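You operate a simulated robot arm through the tools that you are given. There is no shell and no other tool.

You are at the controls of a simulated two-armed robot. One attempt, no reset.

## Task
Pick up the bag of orange clips with one hand, pass it to the other hand and put it on the top of the side table.
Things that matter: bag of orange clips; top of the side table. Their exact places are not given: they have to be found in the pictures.

The check looks at the end state, three seconds after you hand in, the way a careful person would. Anything else that was tipped, shoved, dropped, spilled or broken makes it a failure.

## Robot
Two 7-joint arms with two-finger parallel grippers on one trunk, on a base that drives. Base frame: it is fixed to the floor where the robot stands at the start and does not move with it; the origin is under the middle of the robot, x ahead of it, y to its left, z up. Lengths are in cm, angles in degrees, forces in N, time in s.
The left shoulder is at the start at [6, 14.7, 54.3], the right one opposite. With the tool pointing down near the work surface each hand reaches from about 10 to 54 cm from the robot's upright axis, wherever it stands, measured 20 degrees to its own side. Places, roughly: bag of orange clips [-125, 200, 100]; top of the side table [40, 170, 80]. Payload 3.43 kg a hand.
The TCP of each hand is the grasp point between the finger pads, 3 cm short of the fingertips. In the tool frame z runs along the fingers and y along their closing line. The gripper opens to 9.4 cm. The fingers are 2.8 cm wide and 1 cm thick; the gripper's body (5 by 9.6 cm) begins 5.5 cm behind the TCP.
Orientation is that of the tool frame in the base frame, as a unit quaternion [x, y, z, w]. With the fingers straight down and closing along the base's y, the tool's x points along the base's -x, its y along +y and its z along -z.

## Interface
- The arms move only by the tool jog_arm. It takes "left_plan", "right_plan" or both (then of equal length, played together; a hand with none holds still); each is one flat list of numbers, 6 for each row, row after row: the shift along the tool's x, y, z in cm, then the turn, a rotation vector about the tool's x, y, z in rad. In form: [tx, ty, tz, ax, ay, az, tx, ty, tz, ax, ay, az, ...]. A call has 1 to 20 rows; each row shifts and turns the commanded pose from where the row before left it, along the tool's axes as they then stand. "left_grip" and "right_grip" are, for a hand that has rows, the gripper command, from -1 (shut) to 1 (fully open), values between in proportion, set as the call begins (left out, the last holds). A row lasts 0.2 s, in which the tool goes at most 5 cm and 8.6 degrees; a call with a longer step from one row to the next is refused whole, and so is a gripper value outside its range. Where a pose cannot be reached the arm comes as near as it can. A force on the tool above 40 N (or 10 N above the force at the start of the call, whichever is more), or a blocked arm, ends the call early, and 0.2 s more pass. The fingers move at their own pace (about 7.2 cm/s each) and stop on an object; they squeeze with about 36 N. The grip force told is the motor's: it shows also when the fingers shut on nothing. Time passes only in rows, and 0.2 s behind the last, so rows that do not move let the fingers close. The reply holds the time, the measured pose of the TCP, the force on the tool along the base axes, the opening and the grip force, in the units named above and with some noise, with the torque about the TCP (base axes, N m) and any sound that the robot's microphone picked up.
- Cameras (640 x 400 px; columns grow to the right, rows downward): "scene" is now at [5, -2.58, 118.34]; the picture's right is [-0.13, -0.99, 0.00], its down [-0.42, 0.05, -0.91] and it looks along [0.90, -0.12, -0.42] (base axes); focal length 249 px, centre (320, 200). "left" rides on the left gripper at [7.6, -1.4, -10.3] in its tool frame; the picture's right is [0.18, 0.98, 0.00], its down [-0.75, 0.14, -0.64] and it looks along [-0.63, 0.12, 0.77] (tool axes); focal length 243 px, centre (320, 200). "right" rides on the right gripper at [7.6, 1.4, -10.2] in its tool frame; the picture's right is [-0.18, 0.98, 0.00], its down [-0.75, -0.14, -0.64] and it looks along [-0.63, -0.12, 0.77] (tool axes); focal length 243 px, centre (320, 200).
- capture(camera): a new picture of that camera. The clock stands still meanwhile.
- slide_trunk(by): slides the trunk up (or, below 0, down) by that many cm; the arms and the scene camera ride with it, the base frame stays. It gives what a move gives, with no picture.
- base_move(legs): drives the robot by 1 to 6 legs, each [ahead, left, turn to the left] in cm, cm and degrees, along the robot's own axes; the way and the turn of a leg run together, so that a leg with both is an arc; at most 150 cm and 180 degrees a leg. The arms and the cameras ride along, it lands a little off, and it stops where it bumps. It gives what a move gives.
- pan_tilt(pan, tilt): turns the head with the scene camera to pan (to the left, within 86 degrees either way) and tilt (down, from -29 to 69), counted from straight ahead of the robot. It gives what a move gives.
- measure_at(camera, pixels): for up to 12 pixels [column, row] of the newest picture of that camera ("zoom" is the newest enlarged one), the place [x, y, z] in the base frame of the surface seen there, good to about 0.3 cm, but the place of the scene camera against the robot may be out by one fixed shift of up to 2.5 cm in any direction. The clock stands still meanwhile.
- zoom(camera, box): a new picture of the part [left, top, right, bottom] of that camera's present view, enlarged. The clock stands still meanwhile.
- close_job(): hands the job in; it is judged then, once.

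Open the grippers and draw the arms clear of the work before you hand the job in, unless the task says otherwise.

The tools are called by a JSON object that holds its "api" and its "payload". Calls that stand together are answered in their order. jog_arm: Moves the arms, as the interface text tells. Its arguments: {"type":"object","properties":{"left_plan":{"type":"array"},"left_grip":{"type":"number"},"right_plan":{"type":"array"},"right_grip":{"type":"number"}},"required":[]} The other tools are called the same way: slide_trunk (by) slides the trunk up or down; base_move (legs) drives the base; pan_tilt (pan, tilt) turns the head that bears the scene camera; capture (camera) takes a picture; measure_at (camera, pixels) gives the place of the surface under pixels of a picture; zoom (camera, box) takes an enlarged picture of a part of a camera's view; close_job () hands the job in.

At the start:

```text
clock: 0.0
left_eef_pos: [28.91, 11.81, 100.04]
left_tool_rot: [0.0, 1.0, 0.0, 0.001]
left_wrist_force: [-0.5, -0.1, 0.1]
left_wrist_torque: [-0.01, -0.01, 0.0]
left_finger_gap: 9.42
left_grasp_force: 0.1
right_eef_pos: [27.97, -13.59, 99.89]
right_tool_rot: [0.0, 1.0, 0.0, 0.0]
right_wrist_force: [0.4, -0.6, 0.1]
right_wrist_torque: [0.01, -0.02, 0.02]
right_finger_gap: 9.42
right_grasp_force: 0.1
trunk travel left (down, up): [-25.0, 0.0]
robot x, y, heading: [0.06, -0.06, 0.0]
head pan, tilt: [-7.4, 24.9]
```

scene: 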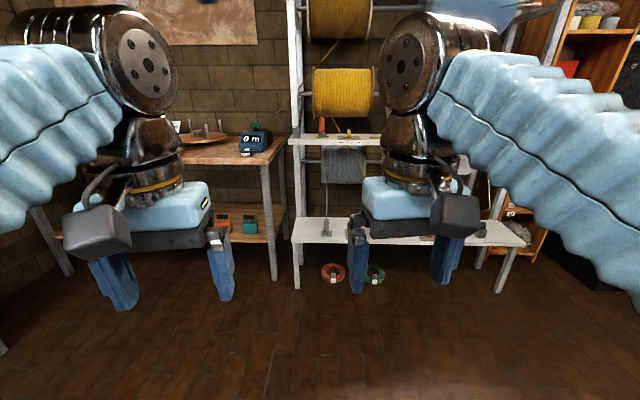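
right: 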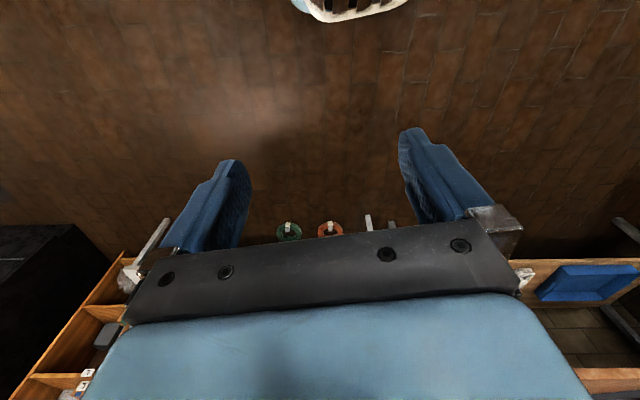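
left: 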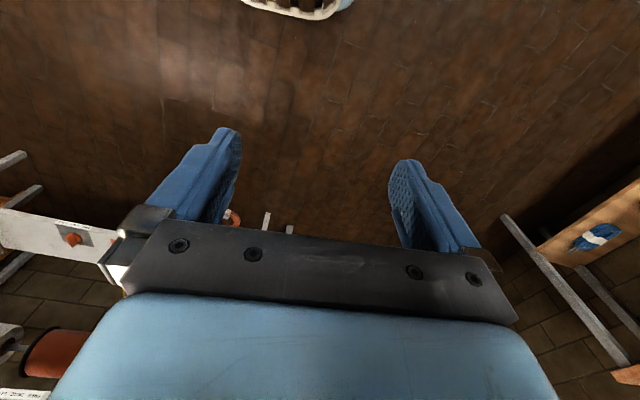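

The first pictures show shelves ahead; the bag should be far to the left-behind and the side table to the left. I pan the head left to look there.

{"api": "pan_tilt", "payload": {"pan": 80, "tilt": 20}}

{"api": "capture", "payload": {"camera": "scene"}}

```text
clock: 1.6
left_eef_pos: [28.82, 11.73, 100.04]
left_tool_rot: [0.0, 1.0, 0.0, 0.001]
left_wrist_force: [0.6, -0.2, 0.8]
left_wrist_torque: [-0.01, 0.03, 0.0]
left_finger_gap: 9.4
left_grasp_force: 0.0
right_eef_pos: [28.06, -13.55, 99.9]
right_tool_rot: [0.0, 1.0, 0.0, 0.0]
right_wrist_force: [0.4, 0.3, 0.4]
right_wrist_torque: [0.0, 0.0, 0.02]
right_finger_gap: 9.4
right_grasp_force: 0.0
trunk travel left (down, up): [-25.0, 0.0]
robot x, y, heading: [0.17, 0.01, -0.1]
head pan, tilt: [80.0, 20.0]
```

```text
taken
```

scene: 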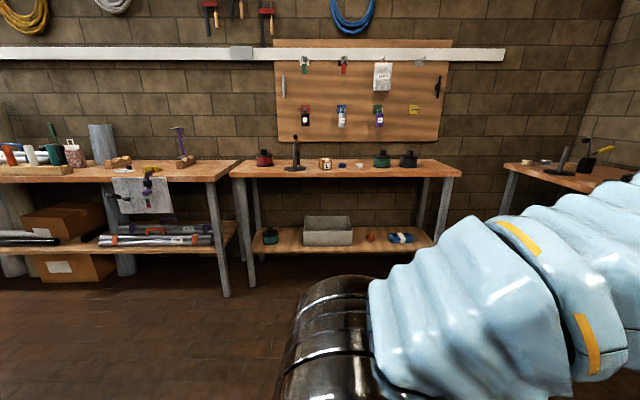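

A table stands at the centre (columns 230-460, row 168) and a workbench at left (to column 240). I measure several points on both and zoom in on the left bench for the bag.

{"api": "measure_at", "payload": {"camera": "scene", "pixels": [[345, 172], [240, 172], [455, 172], [265, 160], [140, 170], [210, 170], [50, 172], [75, 155], [145, 200], [350, 210], [520, 165], [320, 260]]}}

{"api": "zoom", "payload": {"camera": "scene", "box": [0, 110, 240, 260]}}

{"api": "zoom", "payload": {"camera": "scene", "box": [230, 50, 470, 200]}}

```text
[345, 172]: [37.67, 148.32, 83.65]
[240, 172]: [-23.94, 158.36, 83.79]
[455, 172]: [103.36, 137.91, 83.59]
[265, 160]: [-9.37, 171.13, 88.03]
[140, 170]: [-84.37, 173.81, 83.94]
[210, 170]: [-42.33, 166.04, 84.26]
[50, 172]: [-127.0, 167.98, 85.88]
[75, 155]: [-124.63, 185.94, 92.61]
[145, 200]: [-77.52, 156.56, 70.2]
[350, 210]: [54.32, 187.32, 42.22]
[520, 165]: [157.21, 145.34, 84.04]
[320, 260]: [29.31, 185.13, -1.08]
```

```text
2.67 times, centred on (120, 185) of scene
```

zoom: 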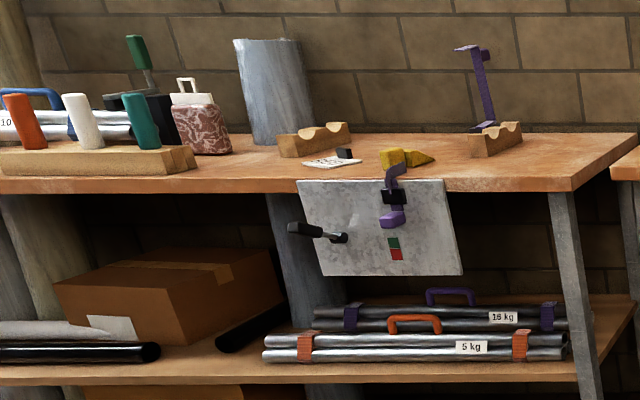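

```text
2.67 times, centred on (350, 125) of scene
```

zoom: 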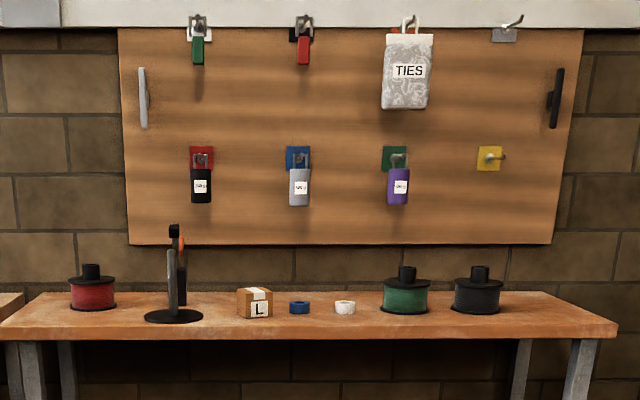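

The left bench holds a reddish bag with a loop handle at about [-125, 186, 92] (zoom 200,125); the side table is the centre table (x -24..103, z about 84). I turn the robot 90° left and look towards the -x side before driving.

{"api": "base_move", "payload": {"legs": [[0, 0, 90]]}}

{"api": "pan_tilt", "payload": {"pan": 60, "tilt": 25}}

{"api": "capture", "payload": {"camera": "scene"}}

```text
clock: 5.8
left_eef_pos: [-11.5, 28.91, 100.02]
left_tool_rot: [-0.705, 0.71, 0.001, 0.001]
left_wrist_force: [0.6, -0.1, 0.1]
left_wrist_torque: [0.03, 0.03, -0.02]
left_finger_gap: 9.4
left_grasp_force: 0.0
right_eef_pos: [13.79, 28.03, 99.94]
right_tool_rot: [-0.704, 0.71, 0.0, 0.0]
right_wrist_force: [-1.1, 0.2, -0.3]
right_wrist_torque: [0.03, -0.01, 0.0]
right_finger_gap: 9.41
right_grasp_force: 0.1
trunk travel left (down, up): [-25.0, 0.0]
robot x, y, heading: [0.2, -0.21, 89.3]
head pan, tilt: [80.0, 20.0]
```

```text
clock: 6.7
left_eef_pos: [-11.47, 28.95, 99.99]
left_tool_rot: [-0.704, 0.71, 0.0, 0.0]
left_wrist_force: [0.2, -0.3, -0.3]
left_wrist_torque: [0.01, 0.03, -0.03]
left_finger_gap: 9.39
left_grasp_force: 0.1
right_eef_pos: [13.8, 27.89, 99.9]
right_tool_rot: [-0.704, 0.71, 0.0, 0.0]
right_wrist_force: [-0.1, -0.3, 0.7]
right_wrist_torque: [0.02, -0.01, 0.03]
right_finger_gap: 9.39
right_grasp_force: 0.1
trunk travel left (down, up): [-25.0, 0.0]
robot x, y, heading: [0.03, -0.25, 89.5]
head pan, tilt: [60.0, 25.0]
```

```text
taken
```

scene: 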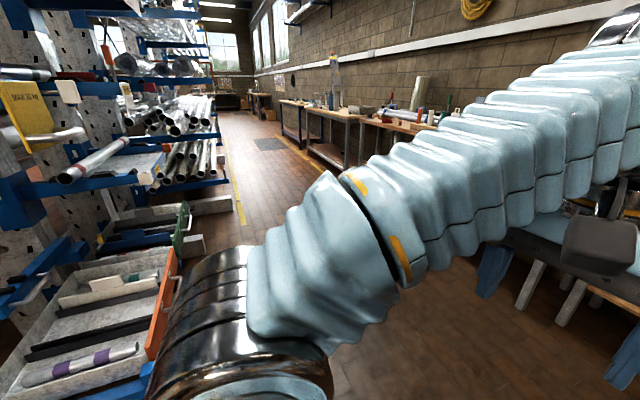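

The aisle to -x is open, with a pipe rack at the left edge (columns 0-240). I measure the rack's nearest parts to make sure my path clears it.

{"api": "measure_at", "payload": {"camera": "scene", "pixels": [[165, 330], [170, 265], [180, 215], [195, 240], [215, 200], [60, 175], [240, 215], [230, 160], [420, 300], [330, 150], [300, 175], [350, 160]]}}

{"api": "pan_tilt", "payload": {"pan": 30, "tilt": 20}}

{"api": "capture", "payload": {"camera": "scene"}}

```text
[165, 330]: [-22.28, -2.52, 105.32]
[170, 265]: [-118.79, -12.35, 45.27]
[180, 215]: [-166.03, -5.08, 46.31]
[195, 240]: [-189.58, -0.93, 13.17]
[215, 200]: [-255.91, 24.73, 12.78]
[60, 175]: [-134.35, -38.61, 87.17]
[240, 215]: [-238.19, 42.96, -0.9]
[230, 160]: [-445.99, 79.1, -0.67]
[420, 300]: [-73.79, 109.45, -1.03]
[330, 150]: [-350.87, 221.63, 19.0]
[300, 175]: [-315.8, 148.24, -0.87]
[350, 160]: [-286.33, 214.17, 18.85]
```

```text
clock: 7.6
left_eef_pos: [-11.54, 29.0, 99.94]
left_tool_rot: [-0.704, 0.71, 0.0, 0.001]
left_wrist_force: [0.0, 0.6, -0.3]
left_wrist_torque: [0.03, -0.02, 0.0]
left_finger_gap: 9.41
left_grasp_force: 0.1
right_eef_pos: [13.82, 27.86, 99.92]
right_tool_rot: [-0.704, 0.71, 0.0, 0.0]
right_wrist_force: [0.1, 0.1, 0.6]
right_wrist_torque: [0.0, 0.0, -0.01]
right_finger_gap: 9.39
right_grasp_force: 0.0
trunk travel left (down, up): [-25.0, 0.0]
robot x, y, heading: [-0.33, -0.22, 89.5]
head pan, tilt: [30.0, 20.0]
```

```text
taken
```

scene: 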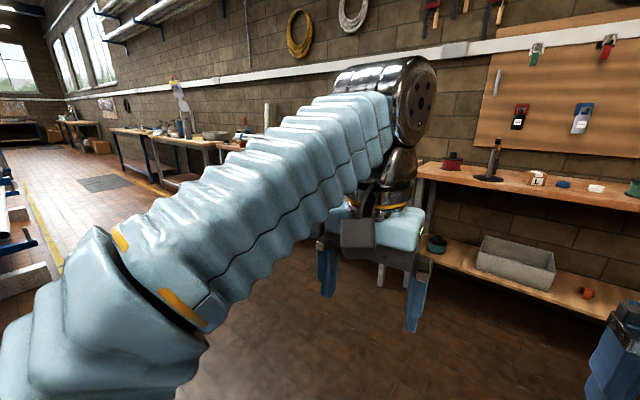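

The rack's edge is at about y = -5, so I go ahead 65 cm, then left 115 cm along y about 65 to stand in front of the left bench, and look.

{"api": "base_move", "payload": {"legs": [[65, 0, 0], [0, 118, 0]]}}

{"api": "pan_tilt", "payload": {"pan": 0, "tilt": 25}}

{"api": "capture", "payload": {"camera": "scene"}}

```text
clock: 16.8
left_eef_pos: [-128.24, 94.21, 99.98]
left_tool_rot: [0.712, -0.703, -0.001, -0.001]
left_wrist_force: [-0.4, 0.5, 0.0]
left_wrist_torque: [0.0, -0.02, -0.02]
left_finger_gap: 9.39
left_grasp_force: 0.0
right_eef_pos: [-102.61, 93.68, 99.9]
right_tool_rot: [0.71, -0.704, 0.0, 0.001]
right_wrist_force: [0.6, -0.1, -0.7]
right_wrist_torque: [0.0, 0.0, 0.01]
right_finger_gap: 9.41
right_grasp_force: 0.0
trunk travel left (down, up): [-25.0, 0.0]
robot x, y, heading: [-116.0, 65.43, 90.5]
head pan, tilt: [30.0, 20.0]
```

```text
clock: 17.7
left_eef_pos: [-128.15, 94.23, 99.98]
left_tool_rot: [0.711, -0.703, -0.001, -0.002]
left_wrist_force: [-0.3, 0.8, 0.6]
left_wrist_torque: [-0.01, -0.02, 0.02]
left_finger_gap: 9.39
left_grasp_force: 0.1
right_eef_pos: [-102.69, 93.64, 99.97]
right_tool_rot: [0.711, -0.703, -0.001, 0.0]
right_wrist_force: [0.2, -0.3, -0.5]
right_wrist_torque: [-0.01, 0.03, -0.03]
right_finger_gap: 9.39
right_grasp_force: 0.1
trunk travel left (down, up): [-25.0, 0.0]
robot x, y, heading: [-115.72, 65.44, 90.5]
head pan, tilt: [0.0, 25.0]
```

```text
taken
```

scene: 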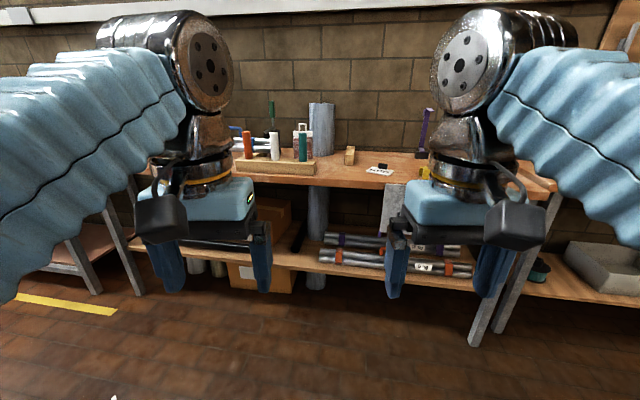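

Now the bench is ahead; the bag seems to be behind the block of screwdrivers/markers around (300,140). I zoom in on it.

{"api": "zoom", "payload": {"camera": "scene", "box": [210, 85, 450, 235]}}

{"api": "zoom", "payload": {"camera": "scene", "box": [220, 100, 348, 180]}}

```text
2.67 times, centred on (330, 160) of scene
```

zoom: 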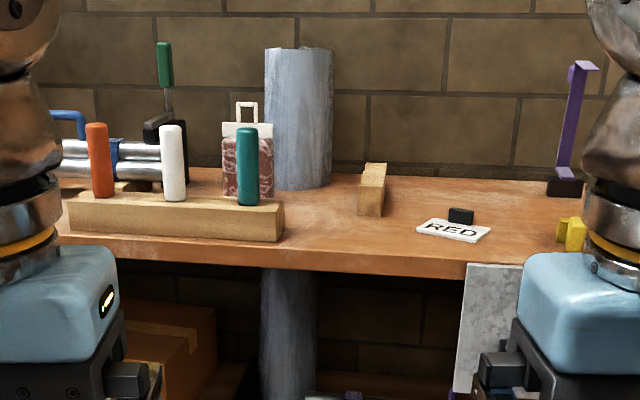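

```text
5.00 times, centred on (284, 140) of scene
```

zoom: 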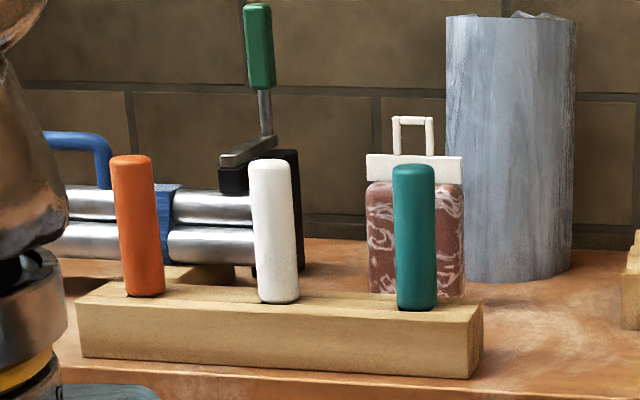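

The bag (5x zoom: body 367-465 × 180-297, white header strip at row 168, loop handle up to row 118) stands behind the teal-tool block and next to a grey tube. I measure the bag, the block, and its neighbours.

{"api": "measure_at", "payload": {"camera": "zoom", "pixels": [[372, 168], [458, 168], [412, 120], [378, 230], [458, 230], [378, 290], [415, 200], [415, 175], [275, 200], [460, 200], [510, 150], [470, 350]]}}

{"api": "pan_tilt", "payload": {"pan": 0, "tilt": -10}}

{"api": "capture", "payload": {"camera": "scene"}}

```text
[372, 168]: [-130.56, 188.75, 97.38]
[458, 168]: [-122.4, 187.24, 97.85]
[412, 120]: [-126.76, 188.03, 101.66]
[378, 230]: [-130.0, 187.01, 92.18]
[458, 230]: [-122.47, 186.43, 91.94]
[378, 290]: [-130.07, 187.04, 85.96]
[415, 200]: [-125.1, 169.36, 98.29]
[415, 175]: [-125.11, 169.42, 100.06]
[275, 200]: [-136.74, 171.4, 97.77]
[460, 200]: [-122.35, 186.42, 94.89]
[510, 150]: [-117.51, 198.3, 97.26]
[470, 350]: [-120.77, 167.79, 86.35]
```

```text
clock: 18.7
left_eef_pos: [-128.16, 94.15, 99.97]
left_tool_rot: [0.711, -0.704, -0.001, 0.0]
left_wrist_force: [-0.1, -0.2, 0.3]
left_wrist_torque: [0.03, 0.02, 0.02]
left_finger_gap: 9.4
left_grasp_force: 0.1
right_eef_pos: [-102.7, 93.74, 100.04]
right_tool_rot: [0.711, -0.703, 0.0, 0.0]
right_wrist_force: [0.2, 0.7, 0.5]
right_wrist_torque: [0.03, 0.02, -0.01]
right_finger_gap: 9.38
right_grasp_force: 0.1
trunk travel left (down, up): [-25.0, 0.0]
robot x, y, heading: [-116.37, 65.44, 90.6]
head pan, tilt: [0.0, -10.0]
```

```text
taken
```

scene: 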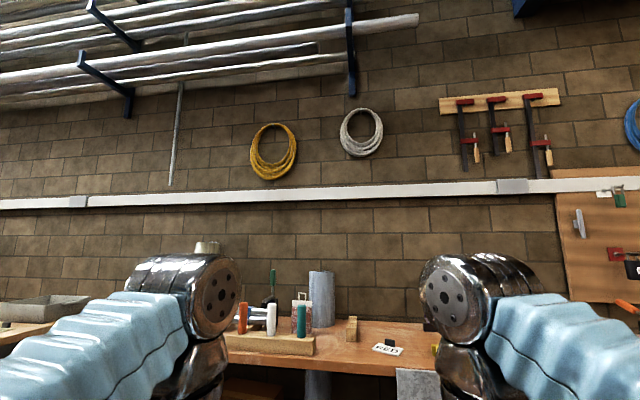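

No other bag is on the wall, so this one (body about x -131..-122, front face y about 187, z 84-97, loop to 102) is the target. I now tilt down to see the bench front edge, and my own base, to know how close I may drive.

{"api": "pan_tilt", "payload": {"pan": 0, "tilt": 60}}

{"api": "capture", "payload": {"camera": "scene"}}

{"api": "measure_at", "payload": {"camera": "scene", "pixels": [[320, 390], [320, 330], [320, 250], [320, 150], [320, 60], [320, 20], [290, 100], [350, 100], [200, 300], [440, 300], [320, 200], [320, 100]]}}

```text
clock: 20.1
left_eef_pos: [-128.12, 94.24, 100.11]
left_tool_rot: [0.711, -0.703, 0.0, -0.001]
left_wrist_force: [-0.5, -0.1, 0.2]
left_wrist_torque: [0.0, 0.0, 0.01]
left_finger_gap: 9.4
left_grasp_force: 0.0
right_eef_pos: [-102.67, 93.68, 100.04]
right_tool_rot: [0.711, -0.703, 0.0, 0.0]
right_wrist_force: [-0.8, -0.3, 0.5]
right_wrist_torque: [-0.01, 0.0, 0.01]
right_finger_gap: 9.4
right_grasp_force: 0.0
trunk travel left (down, up): [-25.0, 0.0]
robot x, y, heading: [-116.28, 65.52, 90.4]
head pan, tilt: [0.0, 60.0]
```

```text
taken
```

scene: 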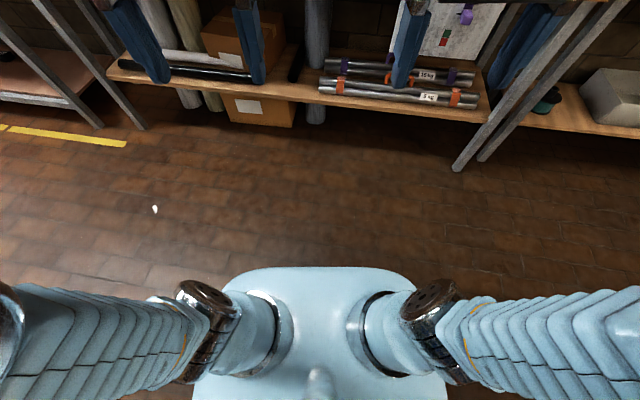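

```text
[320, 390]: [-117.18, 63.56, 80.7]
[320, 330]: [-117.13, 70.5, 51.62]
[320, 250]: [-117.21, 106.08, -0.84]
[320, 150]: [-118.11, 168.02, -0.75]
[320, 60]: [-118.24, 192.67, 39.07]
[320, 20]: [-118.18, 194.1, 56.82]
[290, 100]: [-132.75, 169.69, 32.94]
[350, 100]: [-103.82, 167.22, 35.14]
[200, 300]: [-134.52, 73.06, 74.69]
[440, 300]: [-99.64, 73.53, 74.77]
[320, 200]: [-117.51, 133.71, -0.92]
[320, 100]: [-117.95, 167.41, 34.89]
```

The lower shelf edge is at y about 167; my torso occupies (220-420, 268-400). I measure the torso's front and, after re-tilting, the bench top's front edge.

{"api": "measure_at", "payload": {"camera": "scene", "pixels": [[320, 270], [320, 275], [320, 285], [320, 300], [250, 275], [390, 275], [320, 262], [230, 300], [410, 300], [130, 140], [460, 165], [480, 150]]}}

{"api": "pan_tilt", "payload": {"pan": 0, "tilt": 35}}

{"api": "capture", "payload": {"camera": "scene"}}

```text
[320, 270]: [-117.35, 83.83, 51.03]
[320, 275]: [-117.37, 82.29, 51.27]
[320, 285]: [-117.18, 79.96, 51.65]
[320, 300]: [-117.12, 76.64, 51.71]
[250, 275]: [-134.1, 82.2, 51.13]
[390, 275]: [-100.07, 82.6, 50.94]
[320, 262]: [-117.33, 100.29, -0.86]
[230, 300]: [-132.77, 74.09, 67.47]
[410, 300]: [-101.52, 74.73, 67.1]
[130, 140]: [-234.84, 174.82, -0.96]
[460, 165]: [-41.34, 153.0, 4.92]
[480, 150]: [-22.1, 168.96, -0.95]
```

```text
clock: 21.0
left_eef_pos: [-128.17, 94.18, 99.95]
left_tool_rot: [0.71, -0.704, 0.0, -0.001]
left_wrist_force: [0.8, -0.1, -1.2]
left_wrist_torque: [-0.02, -0.02, 0.02]
left_finger_gap: 9.41
left_grasp_force: 0.1
right_eef_pos: [-102.67, 93.79, 99.87]
right_tool_rot: [0.711, -0.704, 0.0, 0.0]
right_wrist_force: [0.7, 0.1, -0.9]
right_wrist_torque: [0.02, 0.03, -0.03]
right_finger_gap: 9.41
right_grasp_force: 0.1
trunk travel left (down, up): [-25.0, 0.0]
robot x, y, heading: [-115.92, 65.48, 90.6]
head pan, tilt: [0.0, 35.0]
```

```text
taken
```

scene: 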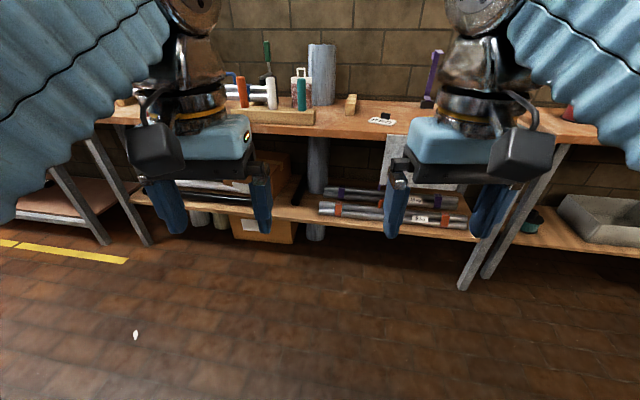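

Torso front is about 18 cm ahead of the axis at z 51. Now I measure the bench-top edge (row about 124-135), the bag at (301,88), the block front, and my left finger tips, whose TCP I know, to gauge the scene camera's shift.

{"api": "measure_at", "payload": {"camera": "scene", "pixels": [[340, 134], [340, 128], [340, 120], [340, 110], [290, 118], [301, 72], [175, 228], [264, 228], [390, 235], [478, 230], [250, 150], [535, 165]]}}

{"api": "zoom", "payload": {"camera": "scene", "box": [120, 110, 300, 240]}}

```text
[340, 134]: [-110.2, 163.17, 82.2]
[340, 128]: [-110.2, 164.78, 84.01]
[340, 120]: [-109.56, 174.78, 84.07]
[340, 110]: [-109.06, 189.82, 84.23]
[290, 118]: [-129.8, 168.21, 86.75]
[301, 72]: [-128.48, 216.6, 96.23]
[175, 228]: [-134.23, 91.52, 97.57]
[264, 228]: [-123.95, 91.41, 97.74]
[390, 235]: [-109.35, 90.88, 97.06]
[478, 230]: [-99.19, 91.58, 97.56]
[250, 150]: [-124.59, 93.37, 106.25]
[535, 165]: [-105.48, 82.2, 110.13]
```

```text
3.08 times, centred on (210, 175) of scene
```

zoom: 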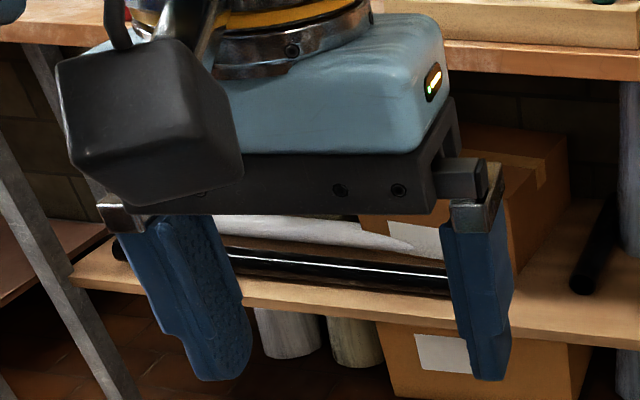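

Bench top edge is at y 163, z 84. Before driving in, I test the left arm's reach here in free space: up 12 cm, then forward 22 cm.

{"api": "jog_arm", "payload": {"left_plan": [0, 0, -4, 0, 0, 0, 0, 0, -4, 0, 0, 0, 0, 0, -4, 0, 0, 0, -4, 0, 0, 0, 0, 0, -4, 0, 0, 0, 0, 0, -4, 0, 0, 0, 0, 0, -4, 0, 0, 0, 0, 0, -4, 0, 0, 0, 0, 0, -2, 0, 0, 0, 0, 0, 0, 0, 0, 0, 0, 0, 0, 0, 0, 0, 0, 0]}}

```text
clock: 23.4
left_eef_pos: [-128.49, 103.09, 100.14]
left_tool_rot: [0.711, -0.704, -0.003, -0.004]
left_wrist_force: [-0.1, 0.6, 0.2]
left_wrist_torque: [0.0, -0.02, -0.01]
left_finger_gap: 9.37
left_grasp_force: 0.0
left hand out of reach, approached as far as the arm can: row 1, 2, 3, 6, 7, 8, 9
right_eef_pos: [-102.65, 93.64, 100.01]
right_tool_rot: [0.71, -0.704, 0.0, 0.0]
right_wrist_force: [0.0, -0.7, -0.5]
right_wrist_torque: [-0.01, 0.0, 0.01]
right_finger_gap: 9.39
right_grasp_force: 0.0
trunk travel left (down, up): [-25.0, 0.0]
robot x, y, heading: [-116.05, 65.25, 90.5]
head pan, tilt: [0.0, 35.0]
```

The left hand stopped at [-128.5, 103.1, 100.1]: with the tool pointing down, z of about 100 is the ceiling. I now test tilting the fingers forward (turn about tool y), which lowers the wrist and should give more reach.

{"api": "jog_arm", "payload": {"left_plan": [0, 0, 0, 0, -0.14, 0, 0, 0, 0, 0, -0.14, 0, 0, 0, 0, 0, -0.14, 0, 0, 0, 0, 0, -0.14, 0]}}

```text
clock: 24.4
left_eef_pos: [-128.47, 103.28, 100.12]
left_tool_rot: [0.683, -0.676, -0.197, -0.196]
left_wrist_force: [0.1, 0.3, 0.4]
left_wrist_torque: [0.0, 0.01, 0.01]
left_finger_gap: 9.39
left_grasp_force: 0.0
right_eef_pos: [-102.64, 93.61, 100.02]
right_tool_rot: [0.711, -0.703, 0.001, 0.0]
right_wrist_force: [0.6, -0.3, -0.3]
right_wrist_torque: [0.01, -0.03, 0.03]
right_finger_gap: 9.4
right_grasp_force: 0.1
trunk travel left (down, up): [-25.0, 0.0]
robot x, y, heading: [-115.48, 65.15, 90.5]
head pan, tilt: [0.0, 35.0]
```

The 32° forward tilt was fully reached. I test raising from here: up 8 cm then forward 16 cm in world terms.

{"api": "jog_arm", "payload": {"left_plan": [-2.12, 0, -3.39, 0, 0, 0, -2.12, 0, -3.39, 0, 0, 0, -3.39, 0, 2.12, 0, 0, 0, -3.39, 0, 2.12, 0, 0, 0, -3.39, 0, 2.12, 0, 0, 0, -3.39, 0, 2.12, 0, 0, 0, 0, 0, 0, 0, 0, 0]}}

```text
clock: 26.0
left_eef_pos: [-128.55, 117.96, 107.47]
left_tool_rot: [0.682, -0.676, -0.197, -0.196]
left_wrist_force: [0.3, 0.2, -0.1]
left_wrist_torque: [0.01, -0.04, -0.03]
left_finger_gap: 9.4
left_grasp_force: 0.0
left hand out of reach, approached as far as the arm can: row 6
right_eef_pos: [-102.81, 93.73, 99.98]
right_tool_rot: [0.711, -0.703, 0.001, 0.0]
right_wrist_force: [-0.3, -0.1, 0.9]
right_wrist_torque: [-0.03, 0.0, 0.01]
right_finger_gap: 9.41
right_grasp_force: 0.1
trunk travel left (down, up): [-25.0, 0.0]
robot x, y, heading: [-115.75, 65.59, 90.3]
head pan, tilt: [0.0, 35.0]
```

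With the 32° tilt the left hand reached [-128.6, 118, 107.5], 52 cm ahead. The wrist pictures at the start showed the base's front at the top edge, so I use the right wrist camera to measure how far the base sticks out, and look through the left wrist camera.

{"api": "capture", "payload": {"camera": "right"}}

{"api": "measure_at", "payload": {"camera": "right", "pixels": [[350, 5], [350, 14], [350, 20], [320, 10], [380, 10], [350, 30]]}}

{"api": "capture", "payload": {"camera": "left"}}

```text
taken
```

right: 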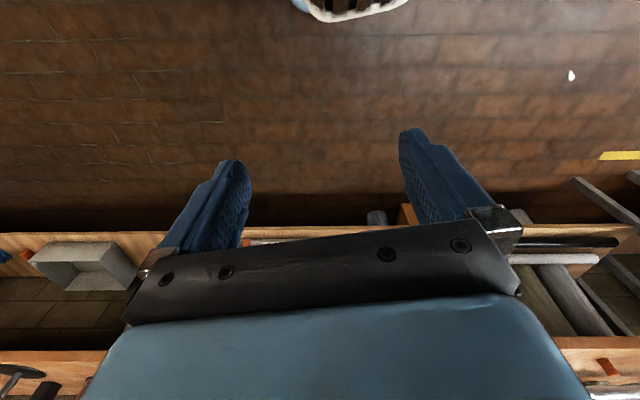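

```text
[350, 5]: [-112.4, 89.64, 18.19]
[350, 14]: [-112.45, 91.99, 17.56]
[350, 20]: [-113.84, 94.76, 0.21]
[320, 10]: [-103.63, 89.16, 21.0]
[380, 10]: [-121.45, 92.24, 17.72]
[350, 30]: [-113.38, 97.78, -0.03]
```

```text
taken
```

left: 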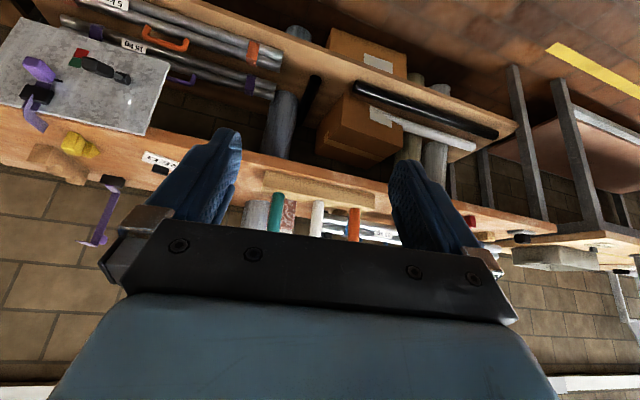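

The base front is 27 cm ahead of the axis and the floor reads 0 from the wrist camera versus -0.9 from the scene camera, so the scene's z is about 0.9 low. I retract the left hand 20 cm, tilt it to about 40°, then drive up towards the bench with margin.

{"api": "jog_arm", "payload": {"left_plan": [3.39, 0, -2.12, 0, 0, 0, 3.39, 0, -2.12, 0, 0, 0, 3.39, 0, -2.12, 0, 0, 0, 3.39, 0, -2.12, 0, 0, 0, 3.39, 0, -2.12, 0, 0, 0, 0, 0, 0, 0, -0.14, 0]}}

{"api": "base_move", "payload": {"legs": [[50, -6, 0]]}}

{"api": "pan_tilt", "payload": {"pan": 10, "tilt": 25}}

{"api": "capture", "payload": {"camera": "scene"}}

{"api": "capture", "payload": {"camera": "left"}}

```text
clock: 27.4
left_eef_pos: [-128.38, 97.65, 107.21]
left_tool_rot: [0.667, -0.661, -0.244, -0.242]
left_wrist_force: [-0.1, -0.4, 0.7]
left_wrist_torque: [0.0, 0.02, -0.01]
left_finger_gap: 9.36
left_grasp_force: 0.1
right_eef_pos: [-102.7, 93.74, 100.01]
right_tool_rot: [0.711, -0.703, 0.0, 0.0]
right_wrist_force: [-0.1, 0.5, 1.0]
right_wrist_torque: [-0.01, -0.02, 0.02]
right_finger_gap: 9.39
right_grasp_force: 0.0
trunk travel left (down, up): [-25.0, 0.0]
robot x, y, heading: [-115.87, 65.42, 91.1]
head pan, tilt: [0.0, 35.0]
```

```text
clock: 30.4
left_eef_pos: [-123.4, 146.61, 107.33]
left_tool_rot: [0.669, -0.659, -0.244, -0.241]
left_wrist_force: [-0.3, 0.8, -0.4]
left_wrist_torque: [0.02, 0.01, 0.0]
left_finger_gap: 9.39
left_grasp_force: 0.0
right_eef_pos: [-97.74, 142.78, 99.99]
right_tool_rot: [0.714, -0.7, 0.0, -0.001]
right_wrist_force: [0.2, 0.7, -0.7]
right_wrist_torque: [-0.01, 0.0, 0.01]
right_finger_gap: 9.42
right_grasp_force: 0.0
trunk travel left (down, up): [-25.0, 0.0]
robot x, y, heading: [-111.04, 114.44, 90.9]
head pan, tilt: [0.0, 35.0]
```

```text
clock: 31.1
left_eef_pos: [-123.41, 146.58, 107.28]
left_tool_rot: [0.67, -0.658, -0.246, -0.241]
left_wrist_force: [0.1, 0.4, -0.4]
left_wrist_torque: [-0.01, -0.01, 0.0]
left_finger_gap: 9.41
left_grasp_force: 0.0
right_eef_pos: [-97.57, 142.75, 99.94]
right_tool_rot: [0.714, -0.7, 0.0, 0.001]
right_wrist_force: [-0.4, 0.4, 0.0]
right_wrist_torque: [-0.01, -0.04, 0.01]
right_finger_gap: 9.4
right_grasp_force: 0.1
trunk travel left (down, up): [-25.0, 0.0]
robot x, y, heading: [-110.47, 114.49, 90.9]
head pan, tilt: [10.0, 25.0]
```

```text
taken
```

scene: 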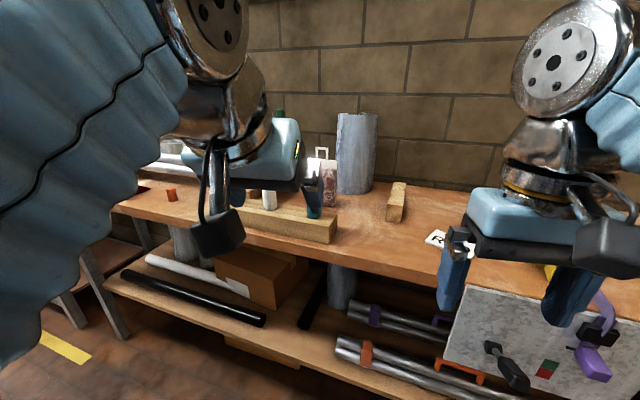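

```text
taken
```

left: 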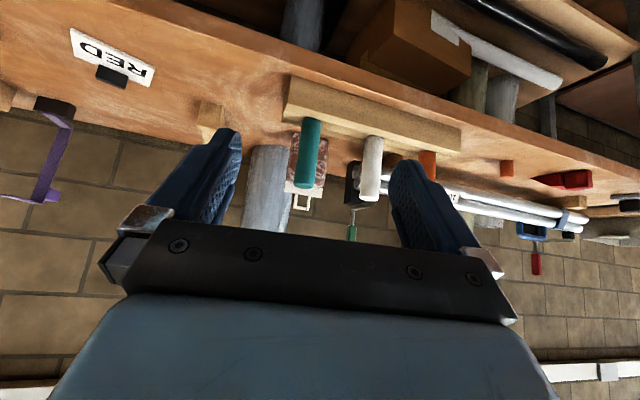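

The left wrist camera now shows the bag at (305,175) behind the teal tool (310,150), handle loop at (300,200). I zoom in there for measuring.

{"api": "zoom", "payload": {"camera": "left", "box": [200, 80, 440, 230]}}

{"api": "zoom", "payload": {"camera": "scene", "box": [240, 100, 400, 250]}}

```text
2.67 times, centred on (320, 155) of left
```

zoom: 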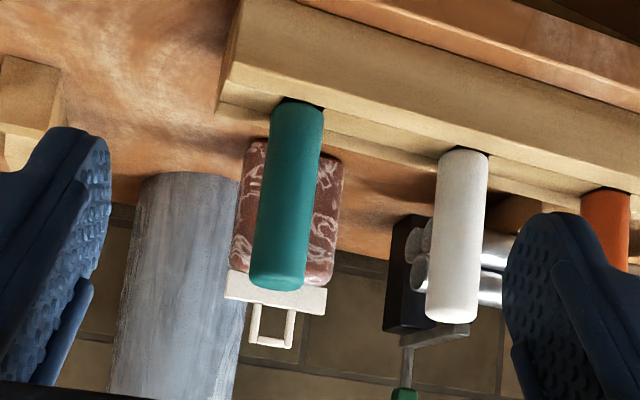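

```text
2.67 times, centred on (320, 175) of scene
```

zoom: 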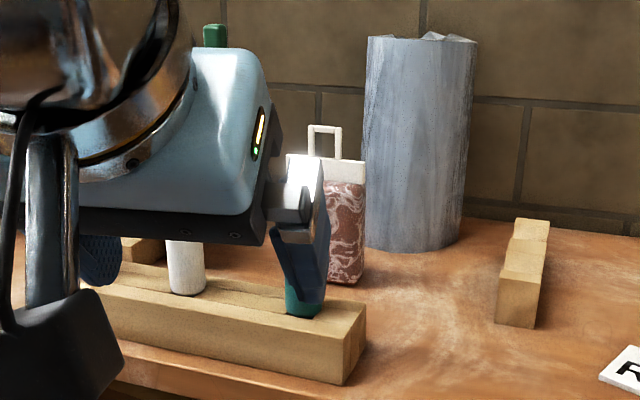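

I measure handle, header, body, teal tool, tube and clamp from the left wrist camera (no shift) and the same points from the scene zoom.

{"api": "measure_at", "payload": {"camera": "left", "pixels": [[301, 208.5], [295.6, 201.5], [308.4, 202.5], [290, 187.5], [318, 192], [324, 155], [292.5, 172], [295, 135], [304, 186], [309, 130], [260, 160], [366, 190]]}}

{"api": "measure_at", "payload": {"camera": "zoom", "pixels": [[325, 128], [312, 145], [337, 145], [345, 170], [345, 210], [362, 172], [355, 280], [400, 100], [520, 260], [515, 310], [365, 330], [470, 120]]}}

```text
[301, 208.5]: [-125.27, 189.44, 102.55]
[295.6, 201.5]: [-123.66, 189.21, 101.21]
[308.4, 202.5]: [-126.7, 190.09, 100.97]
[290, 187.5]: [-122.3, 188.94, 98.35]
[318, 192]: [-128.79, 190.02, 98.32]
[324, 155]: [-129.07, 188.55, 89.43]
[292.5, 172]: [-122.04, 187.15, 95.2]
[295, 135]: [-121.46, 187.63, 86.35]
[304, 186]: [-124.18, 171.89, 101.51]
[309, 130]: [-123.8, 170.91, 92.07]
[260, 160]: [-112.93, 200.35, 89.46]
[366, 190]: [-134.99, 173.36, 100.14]
```

```text
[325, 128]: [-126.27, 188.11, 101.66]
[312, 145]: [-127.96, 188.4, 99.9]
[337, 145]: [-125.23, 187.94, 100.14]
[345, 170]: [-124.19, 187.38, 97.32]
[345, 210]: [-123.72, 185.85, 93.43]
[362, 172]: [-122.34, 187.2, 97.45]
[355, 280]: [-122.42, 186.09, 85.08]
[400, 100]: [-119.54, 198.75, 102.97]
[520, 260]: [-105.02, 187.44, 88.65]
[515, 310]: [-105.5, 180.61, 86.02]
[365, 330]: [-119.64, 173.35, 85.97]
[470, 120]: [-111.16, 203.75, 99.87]
```

True handle centre is about [-125.2, 189.6] with top z 102.6 (scene shift is about +1.3, +1.4, +0.9); the bag is yawed about 9° (its left end farther away). Wood block's right end is x -118, V-block's left face x -105. I drive 20 cm ahead and 5.5 cm right, leaving about 7 cm to the shelf.

{"api": "base_move", "payload": {"legs": [[20, -5.5, -0.9]]}}

{"api": "capture", "payload": {"camera": "left"}}

{"api": "capture", "payload": {"camera": "right"}}

```text
clock: 32.7
left_eef_pos: [-117.33, 167.21, 107.37]
left_tool_rot: [-0.663, 0.664, 0.243, 0.244]
left_wrist_force: [-1.2, -0.5, 0.3]
left_wrist_torque: [0.02, 0.04, 0.01]
left_finger_gap: 9.41
left_grasp_force: 0.0
right_eef_pos: [-91.64, 162.83, 100.09]
right_tool_rot: [-0.706, 0.708, 0.0, 0.0]
right_wrist_force: [-1.1, -0.1, -0.1]
right_wrist_torque: [0.0, 0.0, -0.02]
right_finger_gap: 9.39
right_grasp_force: 0.0
trunk travel left (down, up): [-25.0, 0.0]
robot x, y, heading: [-105.2, 134.8, 89.8]
head pan, tilt: [10.0, 25.0]
```

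```text
taken
```

left: 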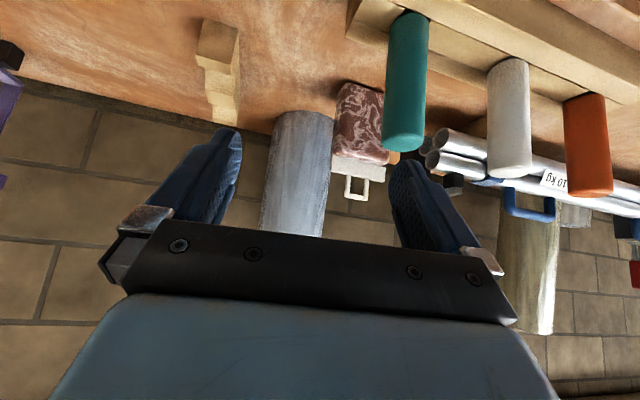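

```text
taken
```

right: 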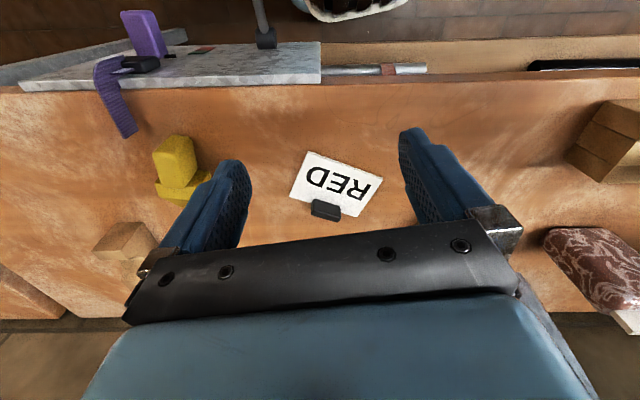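

The bag is now at (360,125) in the left wrist view, handle at (357,187). I measure the handle, header and neighbours precisely.

{"api": "zoom", "payload": {"camera": "left", "box": [280, 70, 440, 220]}}

{"api": "measure_at", "payload": {"camera": "left", "pixels": [[357, 196], [347, 187], [367, 187], [336, 165], [382, 170], [345, 130], [370, 150], [390, 150], [300, 150], [330, 180], [215, 60], [400, 30]]}}

```text
2.67 times, centred on (360, 145) of left
```

zoom: 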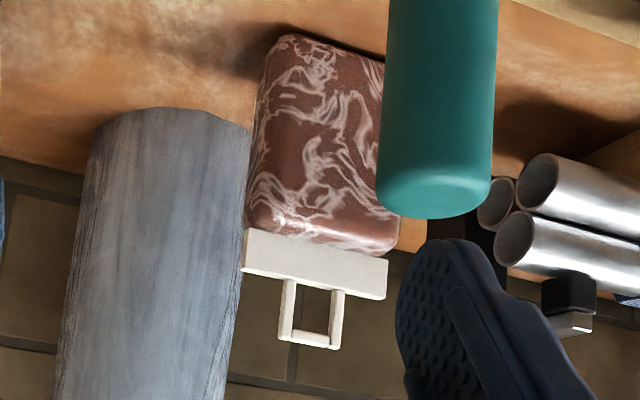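

```text
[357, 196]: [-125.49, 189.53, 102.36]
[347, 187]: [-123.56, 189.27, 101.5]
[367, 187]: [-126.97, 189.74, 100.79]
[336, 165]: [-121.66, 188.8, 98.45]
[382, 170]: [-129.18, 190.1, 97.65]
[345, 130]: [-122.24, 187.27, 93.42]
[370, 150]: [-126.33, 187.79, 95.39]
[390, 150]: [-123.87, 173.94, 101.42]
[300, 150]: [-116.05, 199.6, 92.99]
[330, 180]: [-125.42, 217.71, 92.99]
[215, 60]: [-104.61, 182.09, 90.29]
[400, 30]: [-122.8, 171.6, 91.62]
```

Handle true: centre [-125.4, 189.5], top z 102.4; header front face from [-121.7, 188.8] to [-129.2, 190.1], so about 9° yaw. I tilt the left hand back to 36°, yaw it 8° clockwise and approach part of the way at z 107.

{"api": "jog_arm", "payload": {"left_plan": [0, 0, 0, 0, 0.075, 0, 0, 0, 0, 0.082, 0, 0.113, -2.615, 1.807, 1.982, 0, 0, 0, -2.615, 1.807, 1.982, 0, 0, 0, -2.615, 1.807, 1.982, 0, 0, 0, 0, 0, 0, 0, 0, 0]}}

{"api": "capture", "payload": {"camera": "left"}}

```text
clock: 34.1
left_eef_pos: [-121.13, 177.65, 107.05]
left_tool_rot: [-0.623, 0.719, 0.201, 0.234]
left_wrist_force: [0.6, 0.3, 0.7]
left_wrist_torque: [-0.01, -0.05, -0.02]
left_finger_gap: 9.41
left_grasp_force: 0.1
right_eef_pos: [-91.67, 162.88, 99.91]
right_tool_rot: [-0.706, 0.708, 0.0, 0.0]
right_wrist_force: [1.2, 0.1, 0.4]
right_wrist_torque: [-0.02, -0.03, 0.03]
right_finger_gap: 9.4
right_grasp_force: 0.1
trunk travel left (down, up): [-25.0, 0.0]
robot x, y, heading: [-105.09, 135.05, 89.9]
head pan, tilt: [10.0, 25.0]
```

```text
taken
```

left: 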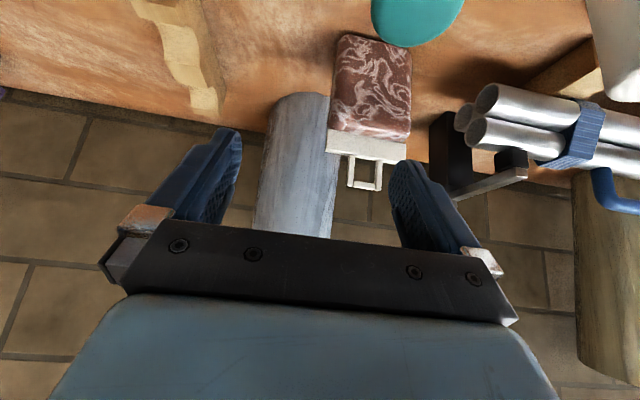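

Tilt 36° and yaw 8° are in place; the handle is at (365,175), between the fingers' left half. I measure it again before the last approach.

{"api": "measure_at", "payload": {"camera": "left", "pixels": [[365, 188], [352, 172], [378, 174], [329, 148], [402, 157], [340, 130], [405, 138], [365, 155], [370, 133], [415, 45], [490, 170], [470, 140]]}}

{"api": "zoom", "payload": {"camera": "left", "box": [280, 20, 440, 220]}}

```text
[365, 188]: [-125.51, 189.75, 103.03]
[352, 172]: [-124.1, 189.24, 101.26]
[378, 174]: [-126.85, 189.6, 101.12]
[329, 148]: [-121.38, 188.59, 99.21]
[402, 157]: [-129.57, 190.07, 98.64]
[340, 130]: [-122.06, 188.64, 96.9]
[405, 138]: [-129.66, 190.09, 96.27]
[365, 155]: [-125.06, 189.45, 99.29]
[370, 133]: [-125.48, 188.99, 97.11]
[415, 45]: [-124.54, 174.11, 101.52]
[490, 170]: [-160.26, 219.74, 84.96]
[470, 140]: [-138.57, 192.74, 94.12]
```

```text
2.00 times, centred on (360, 120) of left
```

zoom: 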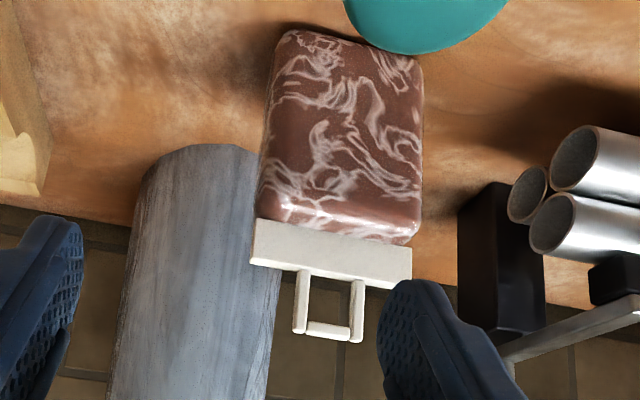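

Handle refined: centre x -125.45, y 189.65, z 99.3 to 103. I move to above it (TCP about [-125.6, 188.4, 107.4]), then look.

{"api": "jog_arm", "payload": {"left_plan": [-2.065, 1.505, 1.408, 0, 0, 0, -2.065, 1.505, 1.408, 0, 0, 0, -2.065, 1.505, 1.408, 0, 0, 0, -2.065, 1.505, 1.408, 0, 0, 0, 0, 0, 0, 0, 0, 0]}}

{"api": "capture", "payload": {"camera": "left"}}

{"api": "capture", "payload": {"camera": "scene"}}

{"api": "capture", "payload": {"camera": "right"}}

```text
clock: 35.3
left_eef_pos: [-125.67, 188.46, 107.67]
left_tool_rot: [-0.623, 0.719, 0.203, 0.233]
left_wrist_force: [-0.5, -0.4, -0.3]
left_wrist_torque: [0.0, 0.01, 0.0]
left_finger_gap: 9.42
left_grasp_force: 0.1
right_eef_pos: [-91.76, 162.77, 99.94]
right_tool_rot: [-0.707, 0.707, 0.0, 0.0]
right_wrist_force: [-0.7, -0.1, -0.2]
right_wrist_torque: [-0.03, -0.04, 0.0]
right_finger_gap: 9.39
right_grasp_force: 0.1
trunk travel left (down, up): [-25.0, 0.0]
robot x, y, heading: [-105.11, 134.68, 89.8]
head pan, tilt: [10.0, 25.0]
```

```text
taken
```

left: 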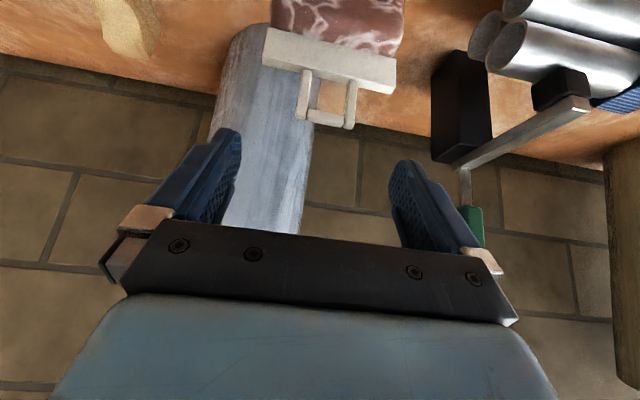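

```text
taken
```

scene: 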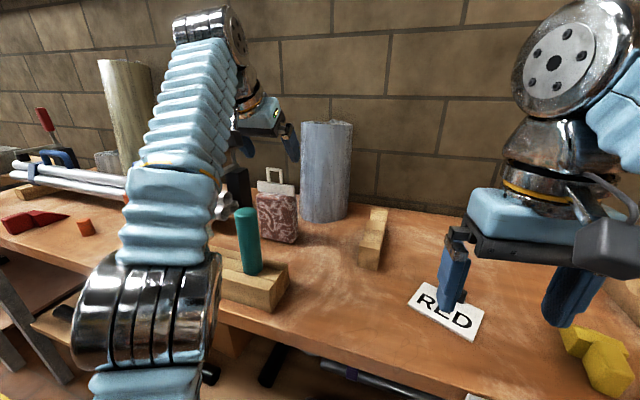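

```text
taken
```

right: 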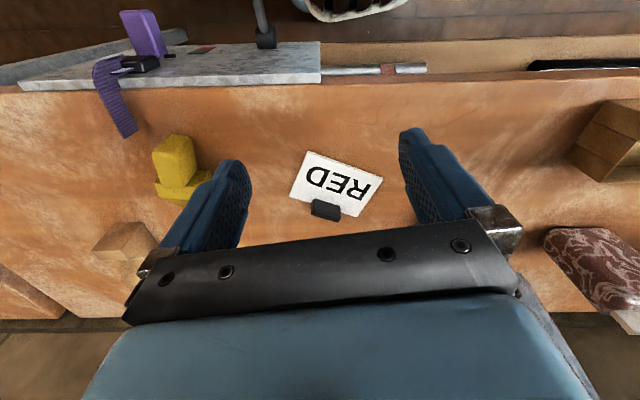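

The hand is above and slightly behind the handle (top bar at (325,120) in the left view). I re-measure the handle and zoom the scene view for the body's depth.

{"api": "measure_at", "payload": {"camera": "left", "pixels": [[327, 121], [305, 95], [350, 104], [326, 85], [326, 70], [270, 55], [393, 80], [265, 40], [390, 70], [475, 215], [460, 100], [290, 150]]}}

{"api": "zoom", "payload": {"camera": "scene", "box": [200, 80, 360, 280]}}

```text
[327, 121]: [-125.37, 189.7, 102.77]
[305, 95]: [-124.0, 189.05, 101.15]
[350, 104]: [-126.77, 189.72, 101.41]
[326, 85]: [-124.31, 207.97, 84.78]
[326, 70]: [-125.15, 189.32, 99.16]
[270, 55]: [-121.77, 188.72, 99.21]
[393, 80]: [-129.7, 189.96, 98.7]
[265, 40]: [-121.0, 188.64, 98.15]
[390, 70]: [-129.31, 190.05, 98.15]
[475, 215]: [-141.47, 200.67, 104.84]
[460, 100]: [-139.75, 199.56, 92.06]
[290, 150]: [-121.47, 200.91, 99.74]
```

```text
2.00 times, centred on (280, 180) of scene
```

zoom: 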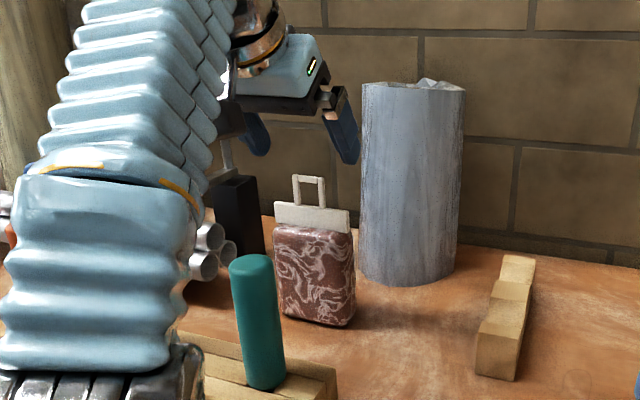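

Handle is confirmed at [-125.4, 189.5], z to 103, aligned with the hand. I descend 4.6 cm straight down with the fingers open.

{"api": "jog_arm", "payload": {"left_plan": [0.9, 0, 1.24, 0, 0, 0, 0.9, 0, 1.24, 0, 0, 0, 0.9, 0, 1.24, 0, 0, 0, 0, 0, 0, 0, 0, 0]}}

{"api": "capture", "payload": {"camera": "left"}}

{"api": "zoom", "payload": {"camera": "scene", "box": [200, 80, 360, 280]}}

```text
clock: 36.3
left_eef_pos: [-125.61, 188.25, 102.89]
left_tool_rot: [-0.623, 0.719, 0.201, 0.233]
left_wrist_force: [-0.2, -0.2, 0.1]
left_wrist_torque: [-0.01, 0.0, 0.0]
left_finger_gap: 9.4
left_grasp_force: 0.0
right_eef_pos: [-91.66, 162.79, 100.02]
right_tool_rot: [-0.706, 0.708, 0.0, 0.0]
right_wrist_force: [-0.4, -0.8, 0.1]
right_wrist_torque: [-0.03, 0.02, 0.01]
right_finger_gap: 9.41
right_grasp_force: 0.0
trunk travel left (down, up): [-25.0, 0.0]
robot x, y, heading: [-105.32, 134.95, 89.7]
head pan, tilt: [10.0, 25.0]
```

```text
taken
```

left: 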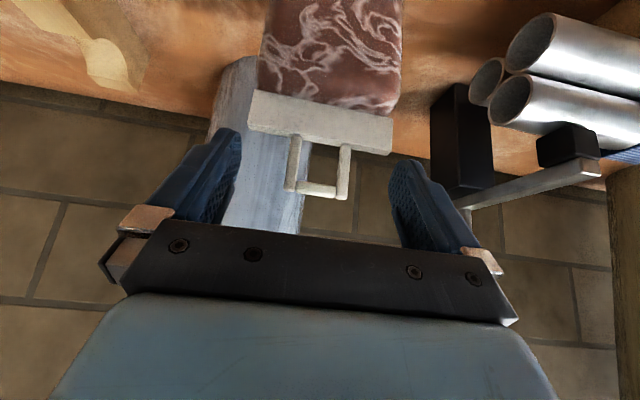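

```text
2.00 times, centred on (280, 180) of scene
```

zoom: 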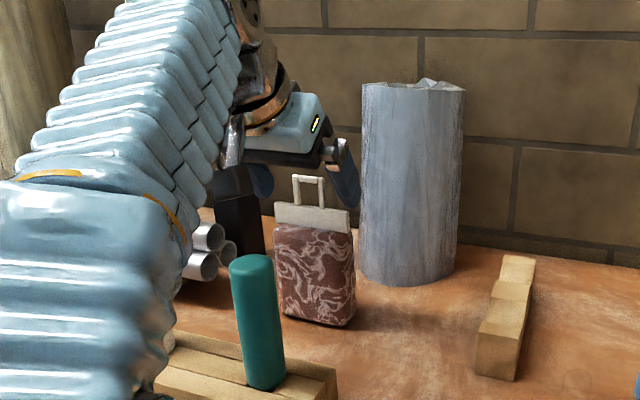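

No contact force, and the handle sits between the finger pads (posts at (293,160) and (343,170)). I close the left gripper.

{"api": "jog_arm", "payload": {"left_plan": [0, 0, 0, 0, 0, 0, 0, 0, 0, 0, 0, 0, 0, 0, 0, 0, 0, 0, 0, 0, 0, 0, 0, 0, 0, 0, 0, 0, 0, 0], "left_grip": -1}}

{"api": "capture", "payload": {"camera": "left"}}

{"api": "zoom", "payload": {"camera": "scene", "box": [200, 80, 360, 280]}}

```text
clock: 37.5
left_eef_pos: [-125.67, 188.36, 102.74]
left_tool_rot: [-0.624, 0.718, 0.202, 0.233]
left_wrist_force: [1.0, -0.3, -0.5]
left_wrist_torque: [0.01, 0.03, -0.02]
left_finger_gap: 3.73
left_grasp_force: 36.2
right_eef_pos: [-91.58, 162.92, 99.99]
right_tool_rot: [-0.706, 0.708, 0.0, -0.001]
right_wrist_force: [1.3, -0.7, 0.4]
right_wrist_torque: [-0.01, -0.01, -0.02]
right_finger_gap: 9.41
right_grasp_force: 0.0
trunk travel left (down, up): [-25.0, 0.0]
robot x, y, heading: [-105.39, 134.33, 90.0]
head pan, tilt: [10.0, 25.0]
```

```text
taken
```

left: 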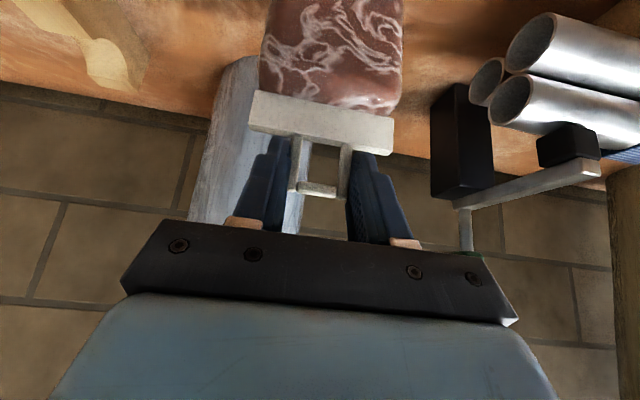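

```text
2.00 times, centred on (280, 180) of scene
```

zoom: 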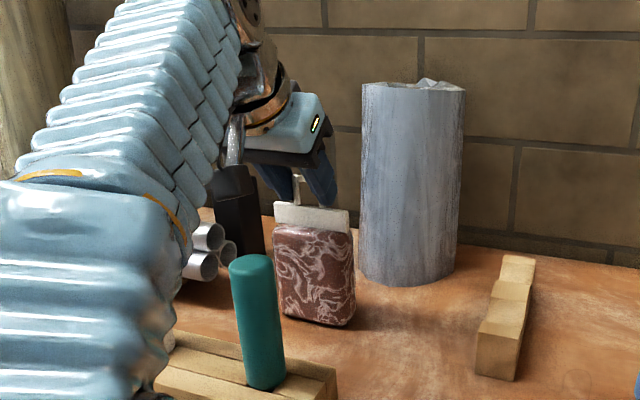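

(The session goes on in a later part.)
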